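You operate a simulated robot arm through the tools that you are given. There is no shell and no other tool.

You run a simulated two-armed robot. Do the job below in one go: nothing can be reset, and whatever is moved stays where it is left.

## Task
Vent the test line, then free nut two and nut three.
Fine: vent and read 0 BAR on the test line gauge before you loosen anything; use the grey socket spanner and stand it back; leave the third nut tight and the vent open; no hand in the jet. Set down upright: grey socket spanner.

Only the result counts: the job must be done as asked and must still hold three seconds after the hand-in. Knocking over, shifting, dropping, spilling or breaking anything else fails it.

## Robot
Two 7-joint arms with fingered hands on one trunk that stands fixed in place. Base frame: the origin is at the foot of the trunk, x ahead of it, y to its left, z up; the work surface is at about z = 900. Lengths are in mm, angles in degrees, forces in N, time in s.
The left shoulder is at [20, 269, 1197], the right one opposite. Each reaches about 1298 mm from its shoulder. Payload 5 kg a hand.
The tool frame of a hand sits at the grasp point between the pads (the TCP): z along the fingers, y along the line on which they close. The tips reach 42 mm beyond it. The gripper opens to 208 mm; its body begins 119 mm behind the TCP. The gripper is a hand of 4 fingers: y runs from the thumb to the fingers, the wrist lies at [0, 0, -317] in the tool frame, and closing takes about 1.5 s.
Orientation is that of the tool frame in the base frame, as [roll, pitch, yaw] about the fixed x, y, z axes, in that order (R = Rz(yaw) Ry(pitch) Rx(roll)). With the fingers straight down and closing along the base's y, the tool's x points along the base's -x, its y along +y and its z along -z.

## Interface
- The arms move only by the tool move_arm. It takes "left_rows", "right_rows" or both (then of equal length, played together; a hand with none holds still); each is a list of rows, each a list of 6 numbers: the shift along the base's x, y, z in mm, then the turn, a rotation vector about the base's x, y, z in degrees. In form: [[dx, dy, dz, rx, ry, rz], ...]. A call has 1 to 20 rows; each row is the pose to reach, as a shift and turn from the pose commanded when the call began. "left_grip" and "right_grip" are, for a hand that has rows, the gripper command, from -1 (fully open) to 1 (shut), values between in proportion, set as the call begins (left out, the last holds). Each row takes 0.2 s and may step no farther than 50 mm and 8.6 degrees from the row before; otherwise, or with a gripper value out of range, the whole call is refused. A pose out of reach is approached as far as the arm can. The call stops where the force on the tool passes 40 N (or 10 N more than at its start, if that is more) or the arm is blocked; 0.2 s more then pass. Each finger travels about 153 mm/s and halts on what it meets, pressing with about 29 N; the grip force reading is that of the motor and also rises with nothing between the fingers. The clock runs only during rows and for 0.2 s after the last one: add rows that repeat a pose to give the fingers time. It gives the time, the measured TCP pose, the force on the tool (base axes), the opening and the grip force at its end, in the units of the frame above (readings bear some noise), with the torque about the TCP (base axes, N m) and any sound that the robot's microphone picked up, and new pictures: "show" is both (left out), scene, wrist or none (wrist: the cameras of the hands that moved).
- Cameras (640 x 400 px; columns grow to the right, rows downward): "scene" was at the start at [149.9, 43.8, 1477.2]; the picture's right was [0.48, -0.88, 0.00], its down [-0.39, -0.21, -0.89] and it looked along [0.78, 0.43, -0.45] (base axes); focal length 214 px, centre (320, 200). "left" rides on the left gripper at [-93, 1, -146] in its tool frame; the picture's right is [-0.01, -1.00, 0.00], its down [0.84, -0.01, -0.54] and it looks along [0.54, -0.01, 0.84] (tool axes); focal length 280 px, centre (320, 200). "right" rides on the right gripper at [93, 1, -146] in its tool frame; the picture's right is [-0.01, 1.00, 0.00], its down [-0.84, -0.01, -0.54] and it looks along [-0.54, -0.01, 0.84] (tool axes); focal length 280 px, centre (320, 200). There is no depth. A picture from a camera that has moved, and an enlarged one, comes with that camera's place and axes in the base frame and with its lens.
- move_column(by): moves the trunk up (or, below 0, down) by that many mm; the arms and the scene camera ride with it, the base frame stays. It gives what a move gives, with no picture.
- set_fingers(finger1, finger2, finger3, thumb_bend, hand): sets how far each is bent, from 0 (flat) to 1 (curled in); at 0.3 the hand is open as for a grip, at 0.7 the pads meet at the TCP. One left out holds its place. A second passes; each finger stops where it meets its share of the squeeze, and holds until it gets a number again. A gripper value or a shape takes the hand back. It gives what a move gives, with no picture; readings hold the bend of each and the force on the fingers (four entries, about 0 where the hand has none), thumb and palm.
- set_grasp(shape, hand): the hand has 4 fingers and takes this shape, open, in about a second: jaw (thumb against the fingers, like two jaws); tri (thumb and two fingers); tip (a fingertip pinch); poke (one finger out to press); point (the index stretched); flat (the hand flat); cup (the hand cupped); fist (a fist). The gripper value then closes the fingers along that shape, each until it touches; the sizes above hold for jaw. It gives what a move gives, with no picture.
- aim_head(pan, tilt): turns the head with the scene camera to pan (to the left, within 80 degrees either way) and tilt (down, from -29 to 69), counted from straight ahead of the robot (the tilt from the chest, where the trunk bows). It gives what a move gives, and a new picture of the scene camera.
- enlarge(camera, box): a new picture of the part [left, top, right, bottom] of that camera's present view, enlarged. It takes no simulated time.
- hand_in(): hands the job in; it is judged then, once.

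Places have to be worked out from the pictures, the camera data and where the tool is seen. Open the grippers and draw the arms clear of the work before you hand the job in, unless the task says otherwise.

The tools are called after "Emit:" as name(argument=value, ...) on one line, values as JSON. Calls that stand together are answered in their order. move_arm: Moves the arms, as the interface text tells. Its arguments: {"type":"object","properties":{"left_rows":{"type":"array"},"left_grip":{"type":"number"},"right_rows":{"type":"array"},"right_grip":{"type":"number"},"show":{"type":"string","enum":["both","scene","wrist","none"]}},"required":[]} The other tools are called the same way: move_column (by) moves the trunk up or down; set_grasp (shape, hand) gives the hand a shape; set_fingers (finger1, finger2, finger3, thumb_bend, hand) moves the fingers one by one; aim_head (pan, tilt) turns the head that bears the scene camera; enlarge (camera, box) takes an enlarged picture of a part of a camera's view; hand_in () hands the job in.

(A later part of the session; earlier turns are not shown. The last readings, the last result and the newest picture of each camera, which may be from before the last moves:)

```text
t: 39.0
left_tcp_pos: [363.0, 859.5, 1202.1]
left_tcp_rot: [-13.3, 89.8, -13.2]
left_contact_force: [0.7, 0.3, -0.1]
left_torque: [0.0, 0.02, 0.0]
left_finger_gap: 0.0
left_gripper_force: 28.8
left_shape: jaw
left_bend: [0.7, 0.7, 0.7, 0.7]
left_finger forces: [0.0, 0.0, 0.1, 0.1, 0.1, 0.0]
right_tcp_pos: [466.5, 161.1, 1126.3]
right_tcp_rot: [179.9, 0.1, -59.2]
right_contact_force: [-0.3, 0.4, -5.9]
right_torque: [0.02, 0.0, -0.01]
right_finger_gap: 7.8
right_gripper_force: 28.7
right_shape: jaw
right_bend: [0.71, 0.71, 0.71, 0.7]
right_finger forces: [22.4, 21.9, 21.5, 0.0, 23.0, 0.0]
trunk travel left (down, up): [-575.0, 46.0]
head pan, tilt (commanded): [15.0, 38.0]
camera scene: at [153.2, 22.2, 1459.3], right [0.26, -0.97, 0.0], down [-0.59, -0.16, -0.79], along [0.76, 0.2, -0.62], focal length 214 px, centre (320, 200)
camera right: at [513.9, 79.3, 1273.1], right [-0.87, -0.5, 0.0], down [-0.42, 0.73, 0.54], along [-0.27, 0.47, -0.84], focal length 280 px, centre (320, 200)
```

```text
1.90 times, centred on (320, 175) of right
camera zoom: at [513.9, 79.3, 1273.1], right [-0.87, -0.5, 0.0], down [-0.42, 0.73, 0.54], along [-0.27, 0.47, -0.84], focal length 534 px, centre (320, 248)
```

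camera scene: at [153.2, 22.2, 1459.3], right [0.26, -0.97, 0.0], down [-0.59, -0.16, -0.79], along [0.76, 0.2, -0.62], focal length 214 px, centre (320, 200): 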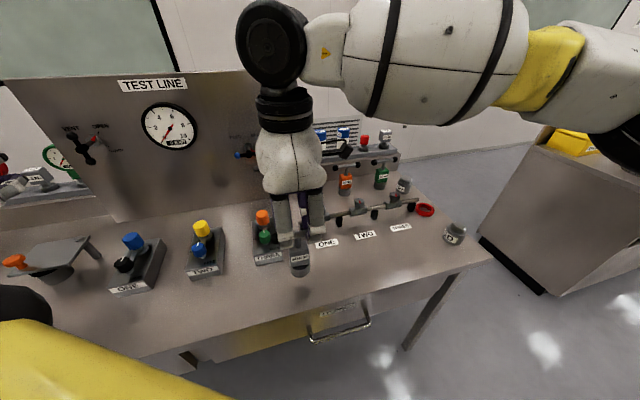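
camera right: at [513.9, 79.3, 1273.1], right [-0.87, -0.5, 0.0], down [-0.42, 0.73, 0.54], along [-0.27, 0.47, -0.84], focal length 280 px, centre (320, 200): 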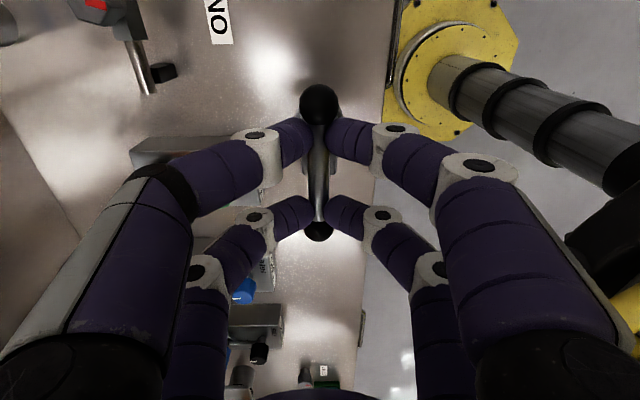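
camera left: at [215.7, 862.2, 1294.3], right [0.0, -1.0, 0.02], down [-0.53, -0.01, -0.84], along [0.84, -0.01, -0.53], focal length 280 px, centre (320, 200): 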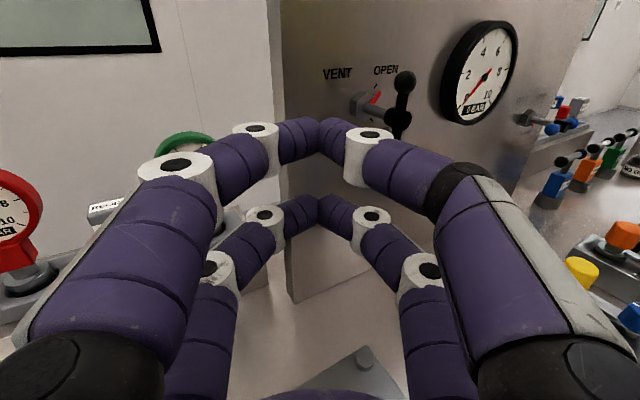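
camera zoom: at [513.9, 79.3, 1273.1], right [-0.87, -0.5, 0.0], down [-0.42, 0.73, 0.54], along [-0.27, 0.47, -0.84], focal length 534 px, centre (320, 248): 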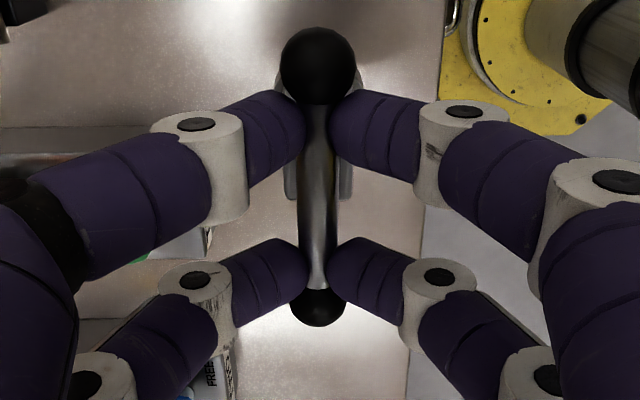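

It lifts cleanly (about 6 N weight). I raise it to clear everything and move next to nut two so that my wrist camera looks almost straight down at nut two for a precise fix.

Emit:
move_arm(right_rows=[[0, 0, 40, 0, 0, 0], [0, 0, 80, 0, 0, 0], [0, 0, 115, 0, 0, 0], [40, -12, 120, 0, 0, 0], [85, -24, 120, 0, 0, 0], [130, -38, 120, 0, 0, 0], [175, -52, 120, 0, 0, 0], [205, -62, 120, 0, 0, 0], [224, -69, 120, 0, 0, 0], [224, -69, 120, 0, 0, 0]], show="both")

Emit:
enlarge(camera="right", box=[220, 0, 420, 125])

Emit:
enlarge(camera="scene", box=[290, 130, 450, 260])

```text
t: 41.2
left_tcp_pos: [363.4, 860.0, 1201.7]
left_tcp_rot: [-12.4, 89.7, -12.5]
left_contact_force: [-0.3, 0.0, -0.5]
left_torque: [0.0, -0.01, -0.02]
left_finger_gap: 0.0
left_gripper_force: 29.3
left_shape: jaw
left_bend: [0.7, 0.7, 0.7, 0.7]
left_finger forces: [0.0, 0.0, 0.0, 0.0, 0.0, 0.1]
right_tcp_pos: [691.1, 91.0, 1246.4]
right_tcp_rot: [-180.0, 0.1, -59.2]
right_contact_force: [-0.6, 0.1, -5.5]
right_torque: [-0.02, 0.0, 0.01]
right_finger_gap: 7.6
right_gripper_force: 28.9
right_shape: jaw
right_bend: [0.71, 0.71, 0.71, 0.7]
right_finger forces: [22.1, 22.0, 20.8, 0.1, 22.3, 0.0]
trunk travel left (down, up): [-575.0, 46.0]
head pan, tilt (commanded): [15.0, 38.0]
camera scene: at [153.0, 22.2, 1459.4], right [0.26, -0.97, 0.0], down [-0.59, -0.16, -0.79], along [0.76, 0.2, -0.62], focal length 214 px, centre (320, 200)
camera right: at [737.6, 9.9, 1392.8], right [-0.87, -0.5, 0.0], down [-0.42, 0.73, 0.54], along [-0.27, 0.47, -0.84], focal length 280 px, centre (320, 200)
```

scene: 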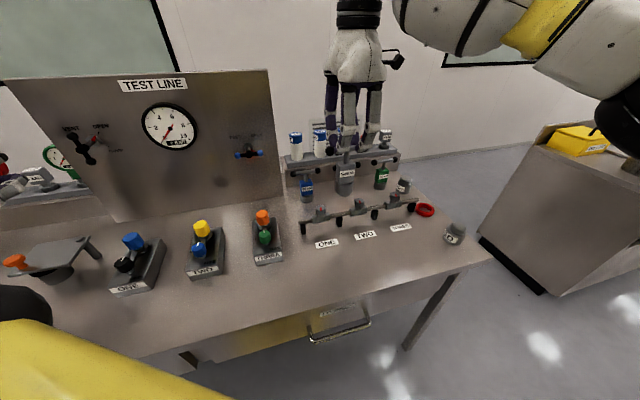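
right: 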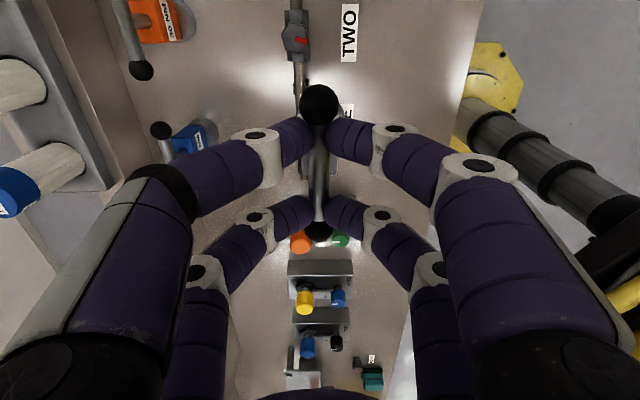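

```text
3.20 times, centred on (320, 62) of right
camera zoom: at [737.6, 9.9, 1392.8], right [-0.87, -0.5, 0.0], down [-0.42, 0.73, 0.54], along [-0.27, 0.47, -0.84], focal length 897 px, centre (320, 640)
```

zoom: 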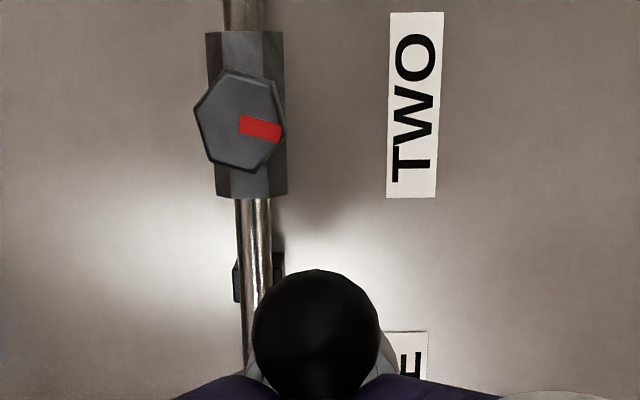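

```text
3.08 times, centred on (370, 195) of scene
camera zoom: at [153.0, 22.2, 1459.4], right [0.26, -0.97, 0.0], down [-0.59, -0.16, -0.79], along [0.76, 0.2, -0.62], focal length 660 px, centre (166, 215)
```

zoom: 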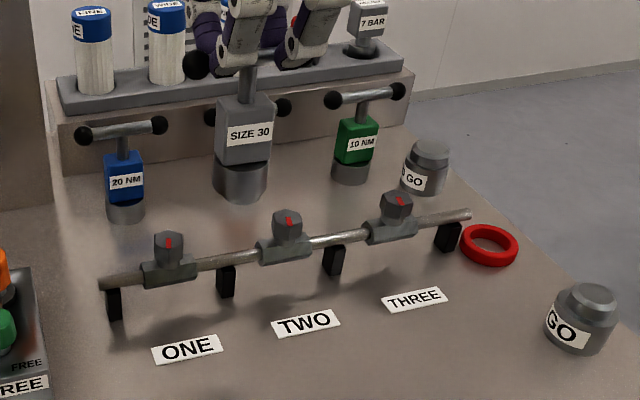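

The near-vertical view puts nut two at about (756,42) with its top near z 991 (the scene ray agrees). I'll zoom harder to read the nut's hex orientation.

Emit:
enlarge(camera="right", box=[265, 0, 325, 75])

Emit:
enlarge(camera="scene", box=[330, 140, 430, 210])

```text
5.33 times, centred on (295, 38) of right
camera zoom: at [737.6, 9.9, 1392.8], right [-0.87, -0.5, 0.0], down [-0.42, 0.73, 0.54], along [-0.27, 0.47, -0.84], focal length 1495 px, centre (453, 1067)
```

zoom: 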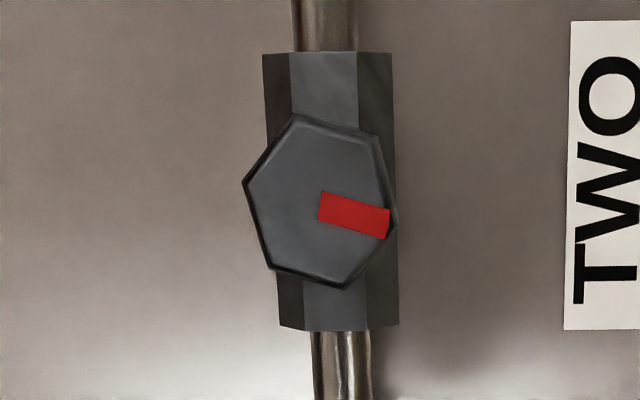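

```text
5.71 times, centred on (380, 175) of scene
camera zoom: at [153.0, 22.2, 1459.4], right [0.26, -0.97, 0.0], down [-0.59, -0.16, -0.79], along [0.76, 0.2, -0.62], focal length 1226 px, centre (-23, 343)
```

zoom: 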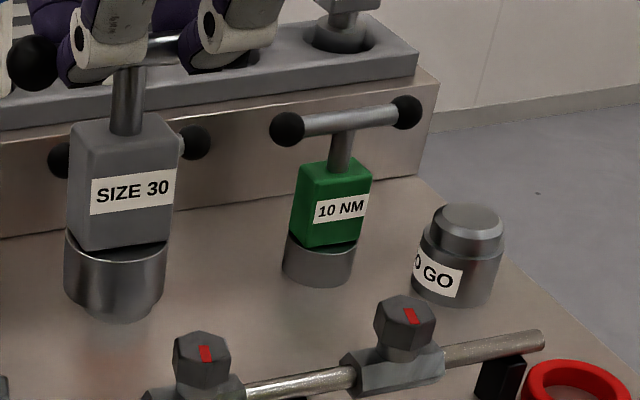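

Nut two's hex corners lie at about 16.6° mod 60, its centre at (756,42), top z≈993. Before engaging, I test in free air, above nut two, how far the wrist can turn counter-clockwise from here.

Emit:
move_arm(right_rows=[[22, -16, 2, 0, 0, 0], [44, -33, 4, 0, 0, 0], [65, -49, 4, 0, 0, 0], [65, -49, 4, 0, 0, 8], [65, -49, 4, 0, 0, 16], [65, -49, 4, 0, 0, 24], [65, -49, 4, 0, 0, 32], [65, -49, 4, 0, 0, 40], [65, -49, 4, 0, 0, 48], [65, -49, 4, 0, 0, 56], [65, -49, 4, 0, 0, 64], [65, -49, 4, 0, 0, 72], [65, -49, 4, 0, 0, 80], [65, -49, 4, 0, 0, 88], [65, -49, 4, 0, 0, 96], [65, -49, 4, 0, 0, 104]], show="both")

```text
t: 44.6
left_tcp_pos: [362.8, 859.1, 1201.5]
left_tcp_rot: [-12.6, 89.7, -12.5]
left_contact_force: [-0.3, 0.3, -0.2]
left_torque: [-0.06, -0.04, -0.02]
left_finger_gap: 0.1
left_gripper_force: 29.0
left_shape: jaw
left_bend: [0.7, 0.7, 0.7, 0.7]
left_finger forces: [0.1, 0.0, 0.1, 0.0, 0.0, 0.0]
right_tcp_pos: [755.9, 43.3, 1250.8]
right_tcp_rot: [179.9, 0.1, 44.9]
right_contact_force: [0.6, -0.2, -6.3]
right_torque: [0.0, 0.03, -0.02]
right_finger_gap: 7.5
right_gripper_force: 28.7
right_shape: jaw
right_bend: [0.71, 0.71, 0.71, 0.7]
right_finger forces: [21.5, 21.7, 20.7, 0.1, 22.4, 0.1]
trunk travel left (down, up): [-575.0, 46.0]
head pan, tilt (commanded): [15.0, 38.0]
camera scene: at [153.2, 22.2, 1459.3], right [0.26, -0.97, 0.0], down [-0.59, -0.16, -0.79], along [0.76, 0.2, -0.62], focal length 214 px, centre (320, 200)
camera right: at [823.1, 107.9, 1396.9], right [0.7, -0.72, 0.0], down [-0.6, -0.58, 0.54], along [-0.39, -0.38, -0.84], focal length 280 px, centre (320, 200)
```

scene: 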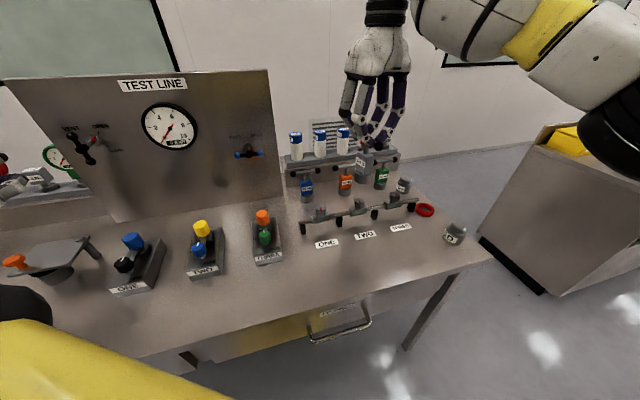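
right: 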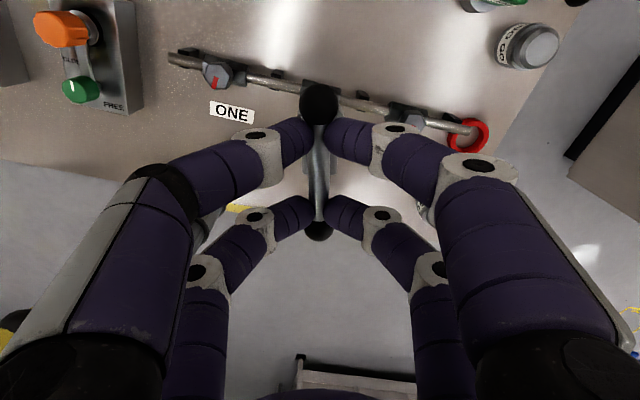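

The wrist turns freely to +45°, so there is plenty of counter-clockwise range. From here I zoom on nuts three and one to fix them as well.

Emit:
enlarge(camera="right", box=[370, 85, 470, 150])

Emit:
enlarge(camera="right", box=[180, 40, 260, 110])

Emit:
enlarge(camera="scene", box=[290, 180, 450, 250])

```text
6.15 times, centred on (420, 118) of right
camera zoom: at [823.1, 107.9, 1396.9], right [0.7, -0.72, 0.0], down [-0.6, -0.58, 0.54], along [-0.39, -0.38, -0.84], focal length 1726 px, centre (-295, 708)
```

zoom: 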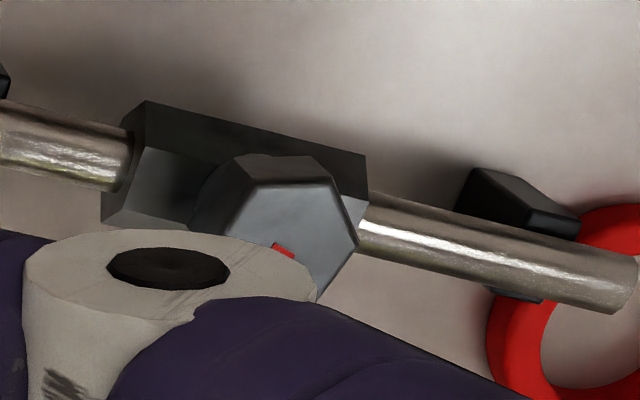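

```text
5.71 times, centred on (220, 75) of right
camera zoom: at [823.1, 107.9, 1396.9], right [0.7, -0.72, 0.0], down [-0.6, -0.58, 0.54], along [-0.39, -0.38, -0.84], focal length 1602 px, centre (891, 914)
```

zoom: 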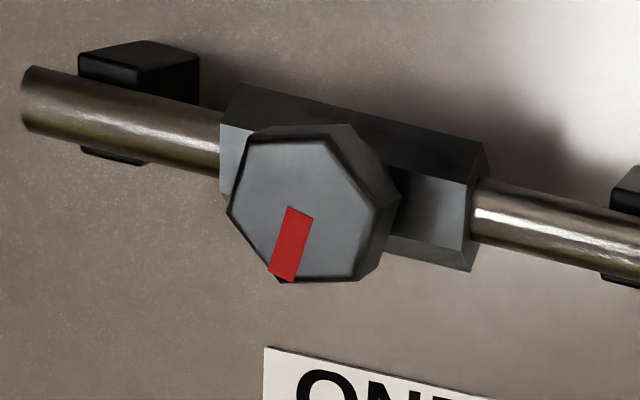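

```text
4.00 times, centred on (370, 215) of scene
camera zoom: at [153.2, 22.2, 1459.3], right [0.26, -0.97, 0.0], down [-0.59, -0.16, -0.79], along [0.76, 0.2, -0.62], focal length 858 px, centre (120, 140)
```

zoom: 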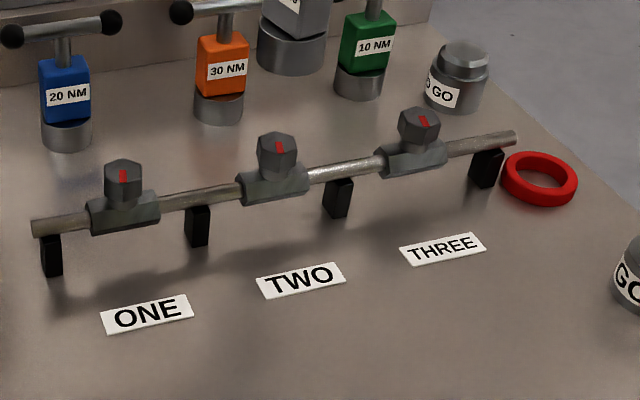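

Nut three is about (826,−79), spaced 140 mm from nut two along the row. I now turn the spanner back to bar yaw −103.4 (bar along a corner direction of nut two, with much CCW travel left) while staying above nut two.

Emit:
move_arm(right_rows=[[0, 0, 0, 0, 0, -7.8], [0, 0, 0, 0, 0, -15.6], [0, 0, 0, 0, 0, -23.4], [0, 0, 0, 0, 0, -31.2], [0, 0, 0, 0, 0, -39], [0, 0, 0, 0, 0, -46.8], [0, 0, 0, 0, 0, -54.6], [0, 0, 0, 0, 0, -62.4], [0, 0, 0, 0, 0, -70.2], [0, 0, 0, 0, 0, -78], [0, 0, 0, 0, 0, -85.8], [0, 0, 0, 0, 0, -93.6], [0, 0, 0, 0, 0, -101.4], [0, 0, 0, 0, 0, -109.2], [0, 0, 0, 0, 0, -117], [0, 0, 0, 0, 0, -124.8], [0, 0, 0, 0, 0, -132.6], [0, 0, 0, 0, 0, -140.4], [0, 0, 0, 0, 0, -148.2], [0, 0, 0, 0, 0, -148.2]], show="both")

Emit:
enlarge(camera="scene", box=[310, 100, 430, 220])

```text
t: 48.8
left_tcp_pos: [363.7, 859.3, 1201.6]
left_tcp_rot: [-12.5, 89.6, -12.3]
left_contact_force: [0.1, -1.0, 0.2]
left_torque: [-0.02, -0.02, -0.01]
left_finger_gap: 0.3
left_gripper_force: 29.1
left_shape: jaw
left_bend: [0.7, 0.7, 0.7, 0.7]
left_finger forces: [0.1, 0.0, 0.0, 0.1, 0.0, 0.1]
right_tcp_pos: [756.3, 42.6, 1251.1]
right_tcp_rot: [179.9, -0.1, -103.5]
right_contact_force: [-0.5, 0.7, -6.8]
right_torque: [-0.01, 0.0, 0.0]
right_finger_gap: 7.3
right_gripper_force: 28.9
right_shape: jaw
right_bend: [0.71, 0.71, 0.71, 0.7]
right_finger forces: [21.1, 21.3, 20.5, 0.0, 22.0, 0.0]
trunk travel left (down, up): [-575.0, 46.0]
head pan, tilt (commanded): [15.0, 38.0]
camera scene: at [153.2, 22.2, 1459.3], right [0.26, -0.97, 0.0], down [-0.59, -0.16, -0.79], along [0.76, 0.2, -0.62], focal length 214 px, centre (320, 200)
camera right: at [732.9, -48.4, 1397.2], right [-0.97, 0.25, 0.0], down [0.21, 0.82, 0.54], along [0.13, 0.52, -0.84], focal length 280 px, centre (320, 200)
```

scene: 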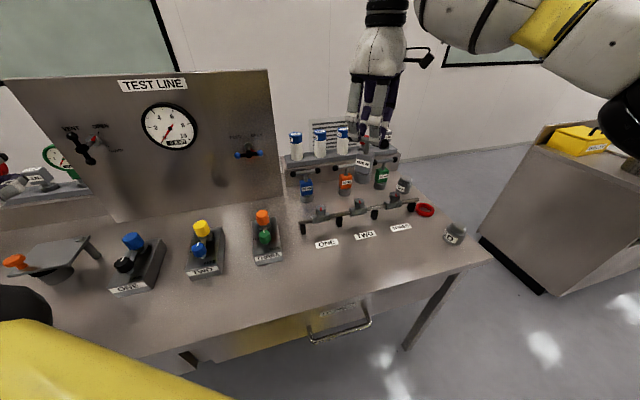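
right: 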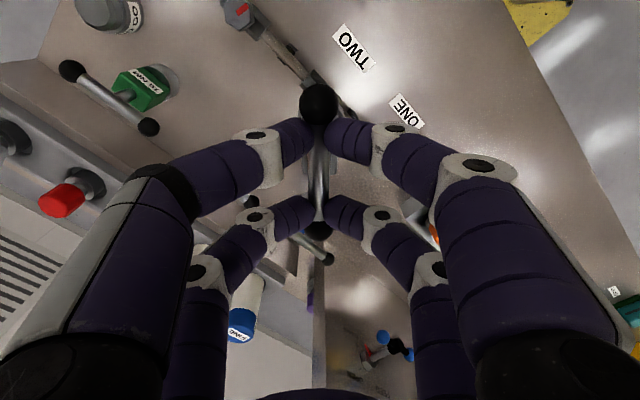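

```text
3.33 times, centred on (370, 160) of scene
camera zoom: at [153.2, 22.2, 1459.3], right [0.26, -0.97, 0.0], down [-0.59, -0.16, -0.79], along [0.76, 0.2, -0.62], focal length 715 px, centre (153, 333)
```

zoom: 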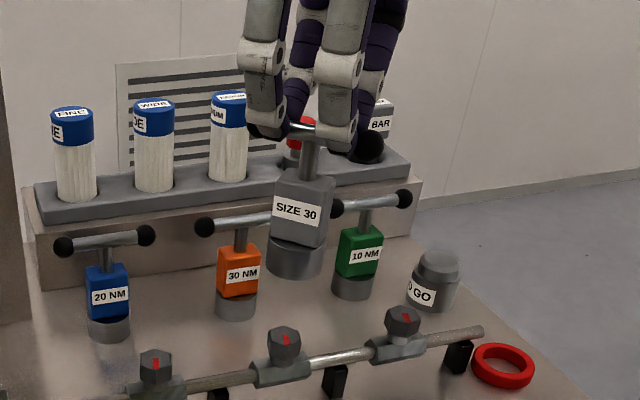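

The spanner hangs over nut two. I descend quickly to about 15–20 mm above the nut, then creep.

Emit:
move_arm(right_rows=[[0, 0, -30, 0, 0, 0], [0, 0, -55, 0, 0, 0], [0, 0, -70, 0, 0, 0], [0, 0, -70, 0, 0, 0]], show="scene")

Emit:
enlarge(camera="scene", box=[320, 130, 420, 230])

```text
t: 49.8
left_tcp_pos: [362.4, 859.9, 1202.6]
left_tcp_rot: [-12.7, 89.7, -12.7]
left_contact_force: [-0.6, -0.1, 0.2]
left_torque: [0.0, -0.01, -0.05]
left_finger_gap: 0.2
left_gripper_force: 29.3
left_shape: jaw
left_bend: [0.7, 0.7, 0.7, 0.7]
left_finger forces: [0.0, 0.0, 0.0, 0.0, 0.0, 0.0]
right_tcp_pos: [755.1, 42.6, 1181.3]
right_tcp_rot: [-180.0, 0.0, -103.3]
right_contact_force: [-0.4, 0.3, -5.8]
right_torque: [-0.07, -0.05, 0.02]
right_finger_gap: 7.4
right_gripper_force: 28.7
right_shape: jaw
right_bend: [0.71, 0.71, 0.71, 0.7]
right_finger forces: [20.9, 21.2, 20.4, 0.1, 22.0, 0.1]
trunk travel left (down, up): [-575.0, 46.0]
head pan, tilt (commanded): [15.0, 38.0]
camera scene: at [152.8, 22.3, 1459.4], right [0.26, -0.97, 0.0], down [-0.59, -0.16, -0.79], along [0.76, 0.2, -0.62], focal length 214 px, centre (320, 200)
```

scene: 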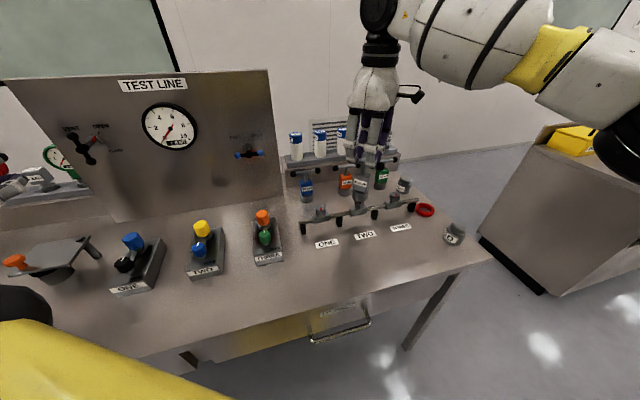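

```text
4.00 times, centred on (370, 180) of scene
camera zoom: at [152.8, 22.3, 1459.4], right [0.26, -0.97, 0.0], down [-0.59, -0.16, -0.79], along [0.76, 0.2, -0.62], focal length 858 px, centre (120, 280)
```

zoom: 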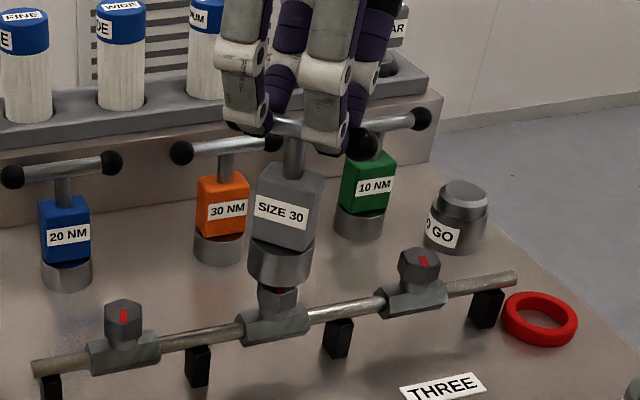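

The socket is just above nut two and looks nearly centred. I zoom further to check the lateral offset.

Emit:
enlarge(camera="scene", box=[340, 165, 390, 225])

Emit:
enlarge(camera="right", box=[260, 60, 380, 260])

```text
6.67 times, centred on (365, 195) of scene
camera zoom: at [152.8, 22.3, 1459.4], right [0.26, -0.97, 0.0], down [-0.59, -0.16, -0.79], along [0.76, 0.2, -0.62], focal length 1430 px, centre (20, 233)
```

zoom: 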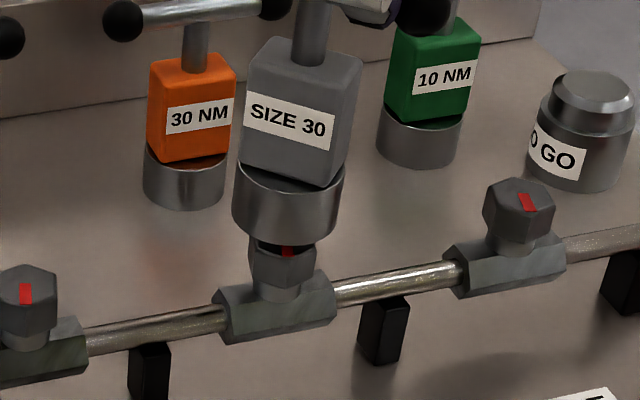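

```text
2.00 times, centred on (320, 160) of right
camera zoom: at [732.1, -48.6, 1327.4], right [-0.97, 0.25, 0.0], down [0.21, 0.82, 0.54], along [0.13, 0.52, -0.84], focal length 561 px, centre (320, 280)
```

zoom: 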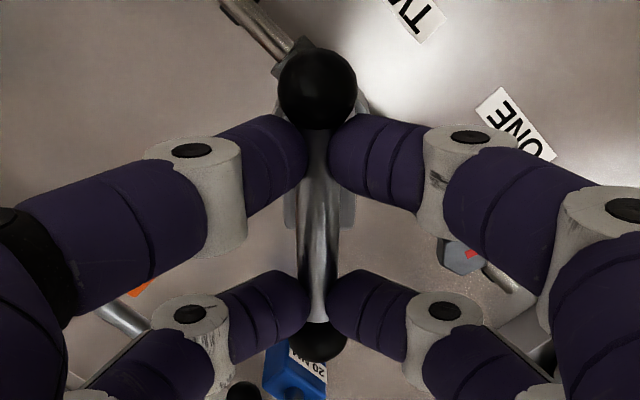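

The spanner hangs vertical and centred on the nut within about a millimetre. I creep down in 3 mm steps and watch the force.

Emit:
move_arm(right_rows=[[0, 0, -4, 0, 0, 0], [0, 0, -8, 0, 0, 0], [0, 0, -11, 0, 0, 0], [0, 0, -14, 0, 0, 0], [0, 0, -17, 0, 0, 0], [0, 0, -20, 0, 0, 0]], show="none")

Emit:
enlarge(camera="scene", box=[340, 165, 390, 225])

```text
t: 51.2
left_tcp_pos: [363.0, 859.6, 1201.0]
left_tcp_rot: [-12.2, 89.8, -12.2]
left_contact_force: [-0.1, 0.4, 0.3]
left_torque: [0.01, 0.04, 0.0]
left_finger_gap: 0.0
left_gripper_force: 29.2
left_shape: jaw
left_bend: [0.7, 0.7, 0.7, 0.7]
left_finger forces: [0.0, 0.1, 0.1, 0.1, 0.1, 0.0]
right_tcp_pos: [756.5, 42.3, 1161.5]
right_tcp_rot: [180.0, 0.0, -103.4]
right_contact_force: [0.0, -0.9, -6.2]
right_torque: [-0.07, 0.02, 0.0]
right_finger_gap: 7.3
right_gripper_force: 28.7
right_shape: jaw
right_bend: [0.71, 0.71, 0.71, 0.7]
right_finger forces: [21.1, 20.8, 20.2, 0.1, 22.1, 0.0]
trunk travel left (down, up): [-575.0, 46.0]
head pan, tilt (commanded): [15.0, 38.0]
```

```text
6.67 times, centred on (365, 195) of scene
camera zoom: at [153.2, 22.1, 1459.3], right [0.26, -0.97, 0.0], down [-0.59, -0.16, -0.79], along [0.76, 0.2, -0.62], focal length 1430 px, centre (20, 233)
```

zoom: 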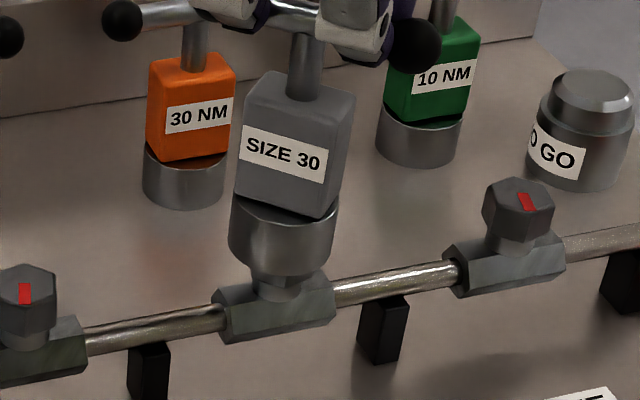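

No contact force yet at TCP z 1161. I continue creeping down.

Emit:
move_arm(right_rows=[[0, 0, -3, 0, 0, 0], [0, 0, -6, 0, 0, 0], [0, 0, -9, 0, 0, 0]], show="none")

Emit:
enlarge(camera="scene", box=[340, 165, 390, 225])

```text
t: 52.0
left_tcp_pos: [362.3, 859.9, 1202.0]
left_tcp_rot: [-12.0, 89.7, -11.8]
left_contact_force: [0.0, 0.7, -0.5]
left_torque: [0.02, 0.02, 0.0]
left_finger_gap: 0.0
left_gripper_force: 29.0
left_shape: jaw
left_bend: [0.7, 0.7, 0.7, 0.7]
left_finger forces: [0.0, 0.0, 0.1, 0.0, 0.1, 0.1]
right_tcp_pos: [757.2, 43.5, 1150.9]
right_tcp_rot: [179.9, 0.1, -103.4]
right_contact_force: [0.4, -1.0, -6.6]
right_torque: [-0.09, 0.07, -0.02]
right_finger_gap: 7.4
right_gripper_force: 29.0
right_shape: jaw
right_bend: [0.71, 0.71, 0.71, 0.7]
right_finger forces: [21.2, 20.3, 19.7, 0.0, 22.3, 0.1]
trunk travel left (down, up): [-575.0, 46.0]
head pan, tilt (commanded): [15.0, 38.0]
```

```text
6.67 times, centred on (365, 195) of scene
camera zoom: at [153.2, 22.1, 1459.3], right [0.26, -0.97, 0.0], down [-0.59, -0.16, -0.79], along [0.76, 0.2, -0.62], focal length 1430 px, centre (20, 233)
```

zoom: 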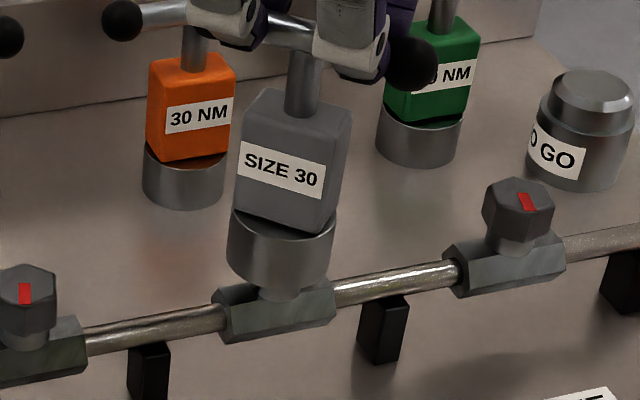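

The socket is slipping over the nut with no resistance. I keep lowering gently until it seats.

Emit:
move_arm(right_rows=[[0, 0, -3, 0, 0, 0], [0, 0, -6, 0, 0, 0], [0, 0, -8, 0, 0, 0], [0, 0, -10, 0, 0, 0]], show="none")

Emit:
enlarge(camera="scene", box=[340, 165, 390, 225])

```text
t: 53.0
left_tcp_pos: [362.0, 859.5, 1201.2]
left_tcp_rot: [-10.8, 89.7, -10.7]
left_contact_force: [-0.3, 0.2, 1.3]
left_torque: [0.0, -0.01, 0.0]
left_finger_gap: 0.0
left_gripper_force: 29.5
left_shape: jaw
left_bend: [0.7, 0.7, 0.7, 0.7]
left_finger forces: [0.0, 0.1, 0.0, 0.1, 0.0, 0.1]
right_tcp_pos: [756.2, 42.1, 1141.1]
right_tcp_rot: [-180.0, 0.1, -103.4]
right_contact_force: [-1.0, -0.7, -0.6]
right_torque: [-0.21, 0.07, -0.01]
right_finger_gap: 7.3
right_gripper_force: 28.6
right_shape: jaw
right_bend: [0.71, 0.71, 0.71, 0.7]
right_finger forces: [22.7, 20.8, 20.1, 0.1, 23.7, 0.1]
trunk travel left (down, up): [-575.0, 46.0]
head pan, tilt (commanded): [15.0, 38.0]
```

```text
6.67 times, centred on (365, 195) of scene
camera zoom: at [152.8, 22.1, 1459.4], right [0.26, -0.97, 0.0], down [-0.59, -0.16, -0.79], along [0.76, 0.2, -0.62], focal length 1430 px, centre (20, 233)
```

zoom: 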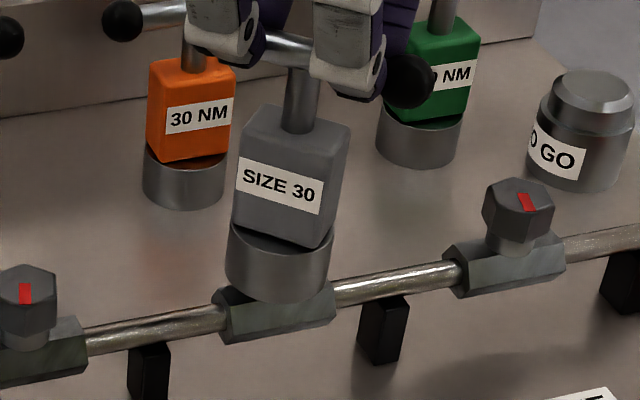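

The weight is now carried by the fitting, so the socket is seated on nut two. I start turning counter-clockwise, 10° first, watching the torque.

Emit:
move_arm(right_rows=[[0, 0, 0, 0, 0, 2.5], [0, 0, 0, 0, 0, 5], [0, 0, 0, 0, 0, 7.5], [0, 0, 0, 0, 0, 10]], show="none")

Emit:
enlarge(camera="scene", box=[340, 165, 390, 225])

Emit:
enlarge(camera="right", box=[220, 60, 420, 260])

```text
t: 54.0
left_tcp_pos: [363.3, 859.6, 1201.4]
left_tcp_rot: [-9.4, 89.7, -9.2]
left_contact_force: [0.4, -0.2, -0.3]
left_torque: [-0.01, 0.01, 0.04]
left_finger_gap: 0.0
left_gripper_force: 28.9
left_shape: jaw
left_bend: [0.7, 0.7, 0.7, 0.7]
left_finger forces: [0.0, 0.0, 0.0, 0.0, 0.0, 0.1]
right_tcp_pos: [755.4, 42.2, 1142.5]
right_tcp_rot: [-179.9, 0.2, -93.4]
right_contact_force: [-0.6, -3.9, 1.5]
right_torque: [-0.41, 0.04, -0.04]
right_finger_gap: 7.3
right_gripper_force: 29.3
right_shape: jaw
right_bend: [0.71, 0.71, 0.71, 0.7]
right_finger forces: [25.6, 19.4, 19.7, 0.0, 24.4, 0.0]
trunk travel left (down, up): [-575.0, 46.0]
head pan, tilt (commanded): [15.0, 38.0]
```

```text
6.67 times, centred on (365, 195) of scene
camera zoom: at [152.7, 21.9, 1459.4], right [0.26, -0.97, 0.0], down [-0.59, -0.16, -0.79], along [0.76, 0.2, -0.62], focal length 1430 px, centre (20, 233)
```

zoom: 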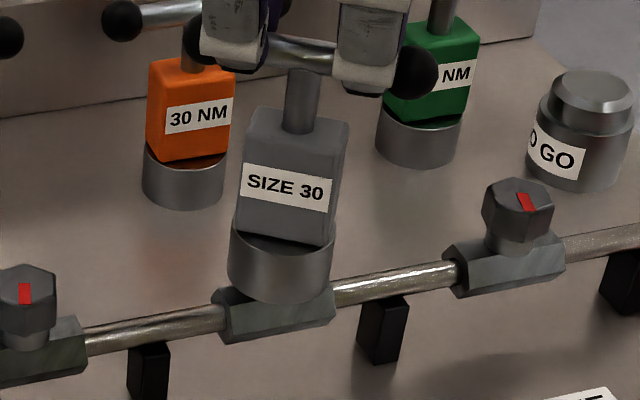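

```text
2.00 times, centred on (320, 160) of right
camera zoom: at [748.7, -51.4, 1288.6], right [-1.0, 0.07, 0.0], down [0.06, 0.84, 0.54], along [0.04, 0.54, -0.84], focal length 561 px, centre (320, 280)
```

zoom: 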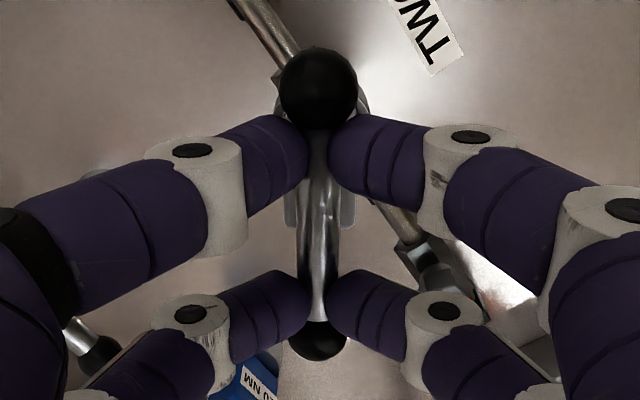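

The spanner turned 10° almost without torque — probably clearance play. I go on another 10° in small steps.

Emit:
move_arm(right_rows=[[0, 0, 0, 0, 0, 2.5], [0, 0, 0, 0, 0, 5], [0, 0, 0, 0, 0, 7.5], [0, 0, 0, 0, 0, 10]], show="none")

Emit:
enlarge(camera="scene", box=[340, 165, 390, 225])

Emit:
enlarge(camera="right", box=[220, 60, 420, 260])

```text
t: 55.0
left_tcp_pos: [362.5, 859.9, 1202.2]
left_tcp_rot: [-8.4, 89.7, -8.3]
left_contact_force: [-0.3, -0.5, -0.3]
left_torque: [-0.01, 0.0, 0.05]
left_finger_gap: 0.0
left_gripper_force: 28.2
left_shape: jaw
left_bend: [0.7, 0.7, 0.7, 0.7]
left_finger forces: [0.0, 0.1, 0.1, 0.0, 0.1, 0.1]
right_tcp_pos: [755.9, 42.0, 1142.4]
right_tcp_rot: [179.9, 0.1, -83.4]
right_contact_force: [-2.2, -4.3, 3.1]
right_torque: [-0.52, 0.07, -0.17]
right_finger_gap: 7.2
right_gripper_force: 29.2
right_shape: jaw
right_bend: [0.71, 0.71, 0.71, 0.7]
right_finger forces: [28.2, 20.0, 20.9, 0.0, 24.3, 0.0]
trunk travel left (down, up): [-575.0, 46.0]
head pan, tilt (commanded): [15.0, 38.0]
```

```text
6.67 times, centred on (365, 195) of scene
camera zoom: at [152.4, 21.8, 1459.5], right [0.26, -0.97, 0.0], down [-0.59, -0.16, -0.79], along [0.76, 0.2, -0.62], focal length 1430 px, centre (20, 233)
```

zoom: 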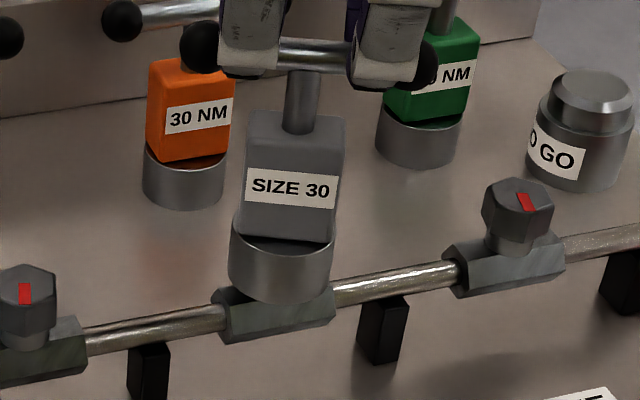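

```text
2.00 times, centred on (320, 160) of right
camera zoom: at [765.1, -51.0, 1288.6], right [-0.99, -0.1, 0.0], down [-0.08, 0.84, 0.54], along [-0.06, 0.54, -0.84], focal length 561 px, centre (320, 280)
```

zoom: 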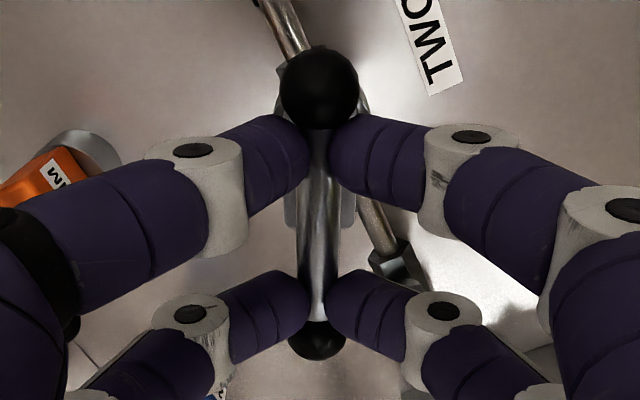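

Still only slight torque (−0.17 N·m). I continue another 15°.

Emit:
move_arm(right_rows=[[0, 0, 0, 0, 0, 3], [0, 0, 0, 0, 0, 6], [0, 0, 0, 0, 0, 9], [0, 0, 0, 0, 0, 12], [0, 0, 0, 0, 0, 15]], show="none")

Emit:
enlarge(camera="scene", box=[340, 165, 390, 225])

Emit:
enlarge(camera="right", box=[220, 60, 420, 260])

```text
t: 56.2
left_tcp_pos: [361.6, 859.9, 1202.5]
left_tcp_rot: [-8.0, 89.8, -7.8]
left_contact_force: [0.9, 0.0, -0.6]
left_torque: [0.01, 0.01, -0.01]
left_finger_gap: 0.0
left_gripper_force: 28.9
left_shape: jaw
left_bend: [0.7, 0.7, 0.7, 0.7]
left_finger forces: [0.1, 0.0, 0.1, 0.0, 0.1, 0.1]
right_tcp_pos: [756.0, 42.2, 1142.1]
right_tcp_rot: [180.0, 0.1, -68.4]
right_contact_force: [-1.4, -3.6, 6.8]
right_torque: [-0.48, -0.09, -0.08]
right_finger_gap: 7.3
right_gripper_force: 29.0
right_shape: jaw
right_bend: [0.71, 0.71, 0.71, 0.7]
right_finger forces: [28.4, 21.1, 21.1, 0.0, 25.2, 0.0]
trunk travel left (down, up): [-575.0, 46.0]
head pan, tilt (commanded): [15.0, 38.0]
```

```text
6.67 times, centred on (365, 195) of scene
camera zoom: at [152.3, 21.8, 1459.5], right [0.26, -0.97, 0.0], down [-0.59, -0.16, -0.79], along [0.76, 0.2, -0.62], focal length 1430 px, centre (20, 233)
```

zoom: 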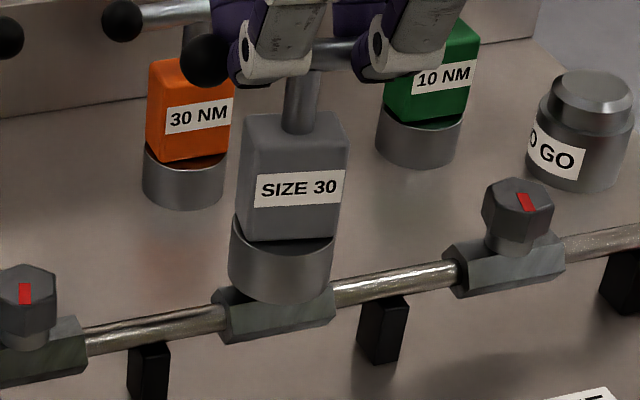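

```text
2.00 times, centred on (320, 160) of right
camera zoom: at [788.6, -45.2, 1288.5], right [-0.93, -0.35, 0.0], down [-0.3, 0.79, 0.54], along [-0.19, 0.5, -0.84], focal length 561 px, centre (320, 280)
```

zoom: 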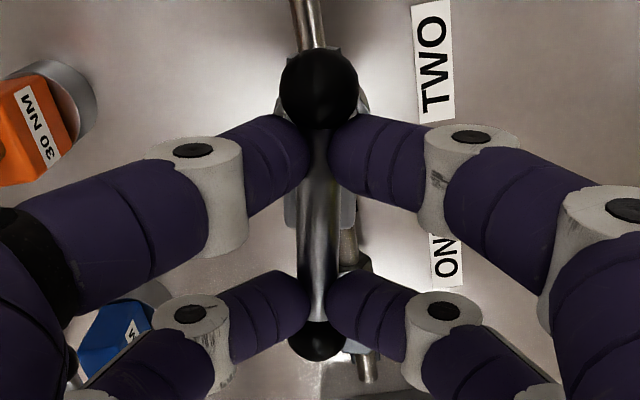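

Turned 35° so far; the upward force grows slightly (6.8 N), perhaps the nut rising on its thread. I continue to 60° total, then I'll lift off and look at the nut's mark.

Emit:
move_arm(right_rows=[[0, 0, 0, 0, 0, 4], [0, 0, 0, 0, 0, 8], [0, 0, 0, 0, 0, 12], [0, 0, 0, 0, 0, 16], [0, 0, 0, 0, 0, 20], [0, 0, 0, 0, 0, 25]], show="none")

Emit:
enlarge(camera="scene", box=[340, 165, 390, 225])

```text
t: 57.6
left_tcp_pos: [362.0, 859.5, 1202.3]
left_tcp_rot: [-8.4, 89.7, -8.3]
left_contact_force: [0.2, -0.1, 1.0]
left_torque: [0.0, -0.03, -0.01]
left_finger_gap: 0.2
left_gripper_force: 29.2
left_shape: jaw
left_bend: [0.7, 0.7, 0.7, 0.7]
left_finger forces: [0.0, 0.0, 0.1, 0.1, 0.1, 0.0]
right_tcp_pos: [755.4, 43.0, 1141.6]
right_tcp_rot: [-180.0, 0.1, -43.3]
right_contact_force: [-0.1, -3.3, 10.7]
right_torque: [-0.27, -0.18, -0.01]
right_finger_gap: 7.2
right_gripper_force: 29.0
right_shape: jaw
right_bend: [0.71, 0.71, 0.71, 0.7]
right_finger forces: [27.2, 23.4, 21.9, 0.0, 26.2, 0.0]
trunk travel left (down, up): [-575.0, 46.0]
head pan, tilt (commanded): [15.0, 38.0]
```

```text
6.67 times, centred on (365, 195) of scene
camera zoom: at [152.2, 21.9, 1459.5], right [0.26, -0.97, 0.0], down [-0.59, -0.16, -0.79], along [0.76, 0.2, -0.62], focal length 1430 px, centre (20, 233)
```

zoom: 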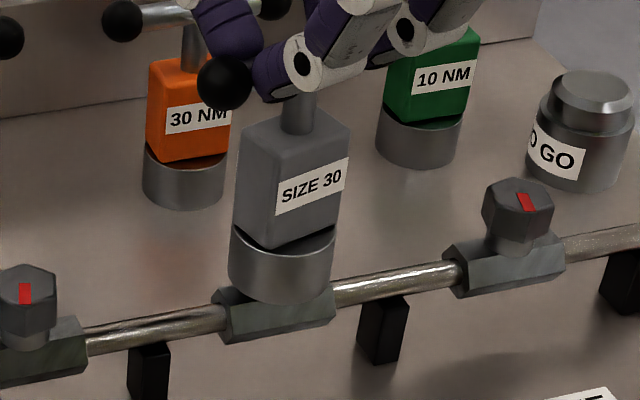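

The upward push has grown to about 11 N, consistent with the nut rising on its thread. I lift off and look at the mark.

Emit:
move_arm(right_rows=[[0, 0, 10, 0, 0, 0], [0, 0, 25, 0, 0, 0], [0, 0, 50, 0, 0, 0], [0, 0, 85, 0, 0, 0], [0, 0, 110, 0, 0, 0], [0, 0, 110, 0, 0, 0]], show="none")

Emit:
enlarge(camera="scene", box=[320, 165, 420, 225])

Emit:
enlarge(camera="scene", box=[320, 110, 420, 200])

```text
t: 59.0
left_tcp_pos: [363.6, 860.1, 1201.3]
left_tcp_rot: [-13.4, 89.8, -13.4]
left_contact_force: [0.4, 0.1, 0.8]
left_torque: [-0.01, -0.01, 0.01]
left_finger_gap: 0.0
left_gripper_force: 28.9
left_shape: jaw
left_bend: [0.7, 0.7, 0.7, 0.7]
left_finger forces: [0.0, 0.0, 0.1, 0.1, 0.1, 0.0]
right_tcp_pos: [756.3, 41.6, 1251.6]
right_tcp_rot: [179.9, 0.1, -43.4]
right_contact_force: [0.1, -0.3, -6.3]
right_torque: [-0.01, 0.05, 0.04]
right_finger_gap: 7.1
right_gripper_force: 29.1
right_shape: jaw
right_bend: [0.71, 0.71, 0.71, 0.7]
right_finger forces: [20.5, 19.7, 19.6, 0.0, 20.8, 0.1]
trunk travel left (down, up): [-575.0, 46.0]
head pan, tilt (commanded): [15.0, 38.0]
```

```text
6.40 times, centred on (370, 195) of scene
camera zoom: at [153.7, 22.2, 1459.2], right [0.26, -0.97, 0.0], down [-0.6, -0.16, -0.79], along [0.76, 0.2, -0.62], focal length 1373 px, centre (0, 232)
```

zoom: 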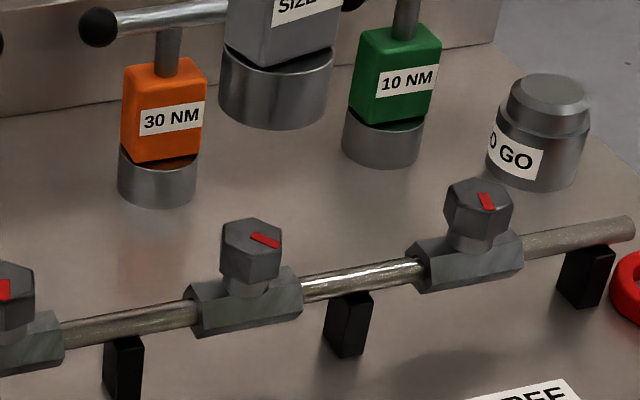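

```text
4.44 times, centred on (370, 155) of scene
camera zoom: at [153.7, 22.2, 1459.2], right [0.26, -0.97, 0.0], down [-0.6, -0.16, -0.79], along [0.76, 0.2, -0.62], focal length 953 px, centre (98, 400)
```

zoom: 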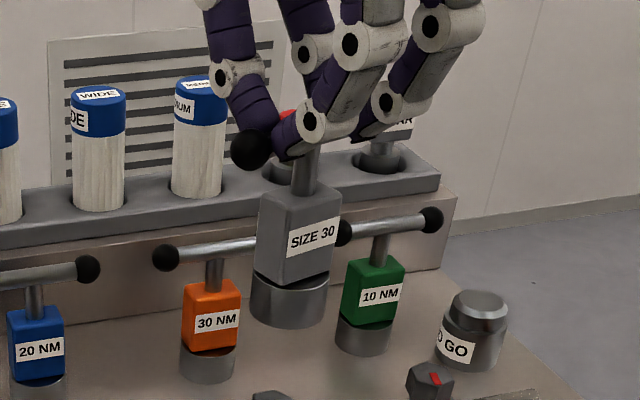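

Nut two's mark has turned 60° counter-clockwise together with the spanner, so the socket drives it. To be sure it is well freed I re-seat at this orientation (slightly higher) and turn a further 80°.

Emit:
move_arm(right_rows=[[0, 0, -35, 0, 0, 0], [0, 0, -65, 0, 0, 0], [0, 0, -85, 0, 0, 0], [0, 0, -92, 0, 0, 0], [0, 0, -98, 0, 0, 0], [0, 0, -103, 0, 0, 0], [0, 0, -106, 0, 0, 0], [0, 0, -106, 0, 0, 0]], show="none")

Emit:
enlarge(camera="scene", box=[340, 165, 390, 225])

```text
t: 60.8
left_tcp_pos: [362.7, 859.2, 1201.0]
left_tcp_rot: [-12.9, 89.6, -12.7]
left_contact_force: [0.7, 0.6, -0.6]
left_torque: [-0.01, 0.0, 0.01]
left_finger_gap: 0.0
left_gripper_force: 29.6
left_shape: jaw
left_bend: [0.7, 0.7, 0.7, 0.7]
left_finger forces: [0.0, 0.0, 0.1, 0.1, 0.0, 0.0]
right_tcp_pos: [755.5, 44.0, 1145.1]
right_tcp_rot: [180.0, 0.1, -43.4]
right_contact_force: [0.9, -0.1, -5.5]
right_torque: [-0.05, 0.02, -0.04]
right_finger_gap: 7.0
right_gripper_force: 29.3
right_shape: jaw
right_bend: [0.71, 0.71, 0.71, 0.7]
right_finger forces: [20.5, 18.9, 18.7, 0.0, 20.0, 0.0]
trunk travel left (down, up): [-575.0, 46.0]
head pan, tilt (commanded): [15.0, 38.0]
```

```text
6.67 times, centred on (365, 195) of scene
camera zoom: at [153.2, 22.2, 1459.3], right [0.26, -0.97, 0.0], down [-0.59, -0.16, -0.79], along [0.76, 0.2, -0.62], focal length 1430 px, centre (20, 233)
```

zoom: 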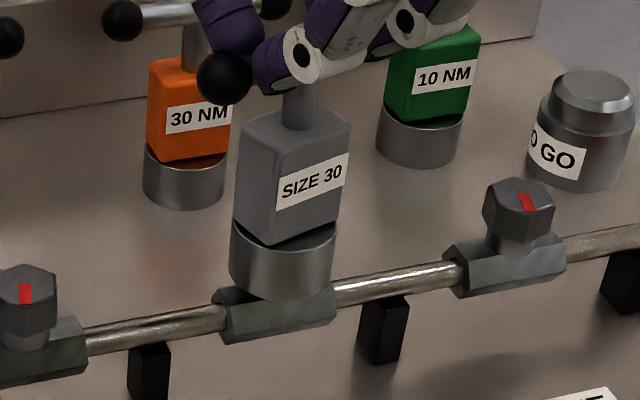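

The socket slid over the nut again without contact load. I turn another 80° counter-clockwise, easing up 2 mm as it goes.

Emit:
move_arm(right_rows=[[0, 0, 0, 0, 0, 5], [0, 0, 0, 0, 0, 10], [0, 0, 0, 0, 0, 15], [0, 0, 0.5, 0, 0, 20], [0, 0, 0.5, 0, 0, 25], [0, 0, 0.5, 0, 0, 30], [0, 0, 1, 0, 0, 35], [0, 0, 1, 0, 0, 40], [0, 0, 1, 0, 0, 45], [0, 0, 1.5, 0, 0, 50], [0, 0, 1.5, 0, 0, 55], [0, 0, 1.5, 0, 0, 60], [0, 0, 2, 0, 0, 65], [0, 0, 2, 0, 0, 70], [0, 0, 2, 0, 0, 75], [0, 0, 2, 0, 0, 80]], show="none")

Emit:
enlarge(camera="scene", box=[340, 165, 390, 225])

```text
t: 63.8
left_tcp_pos: [361.6, 858.1, 1203.9]
left_tcp_rot: [-1.4, 89.7, -1.3]
left_contact_force: [0.7, 0.1, 0.0]
left_torque: [-0.03, -0.03, -0.01]
left_finger_gap: 0.0
left_gripper_force: 28.8
left_shape: jaw
left_bend: [0.7, 0.7, 0.7, 0.7]
left_finger forces: [0.0, 0.0, 0.0, 0.1, 0.0, 0.0]
right_tcp_pos: [753.8, 40.8, 1152.6]
right_tcp_rot: [180.0, 0.0, 23.9]
right_contact_force: [-11.6, -8.9, 14.0]
right_torque: [-0.32, 0.56, -2.42]
right_finger_gap: 4.6
right_gripper_force: 29.0
right_shape: jaw
right_bend: [0.71, 0.73, 0.71, 0.73]
right_finger forces: [55.8, 0.0, 46.4, 0.0, 0.0, 0.0]
trunk travel left (down, up): [-575.0, 46.0]
head pan, tilt (commanded): [15.0, 38.0]
stopped in row 14 (right hand): the force on the tool passed its limit at 41 N (the readings are from after the stop); the commanded pose is now the measured one
```

```text
6.67 times, centred on (365, 195) of scene
camera zoom: at [151.4, 21.4, 1459.3], right [0.26, -0.97, 0.0], down [-0.59, -0.16, -0.79], along [0.76, 0.2, -0.61], focal length 1430 px, centre (20, 233)
```

zoom: 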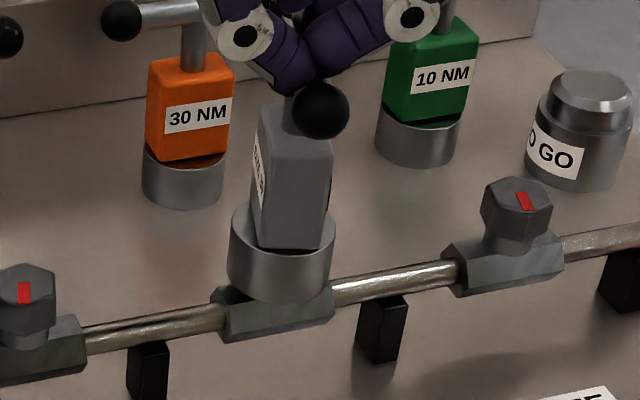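

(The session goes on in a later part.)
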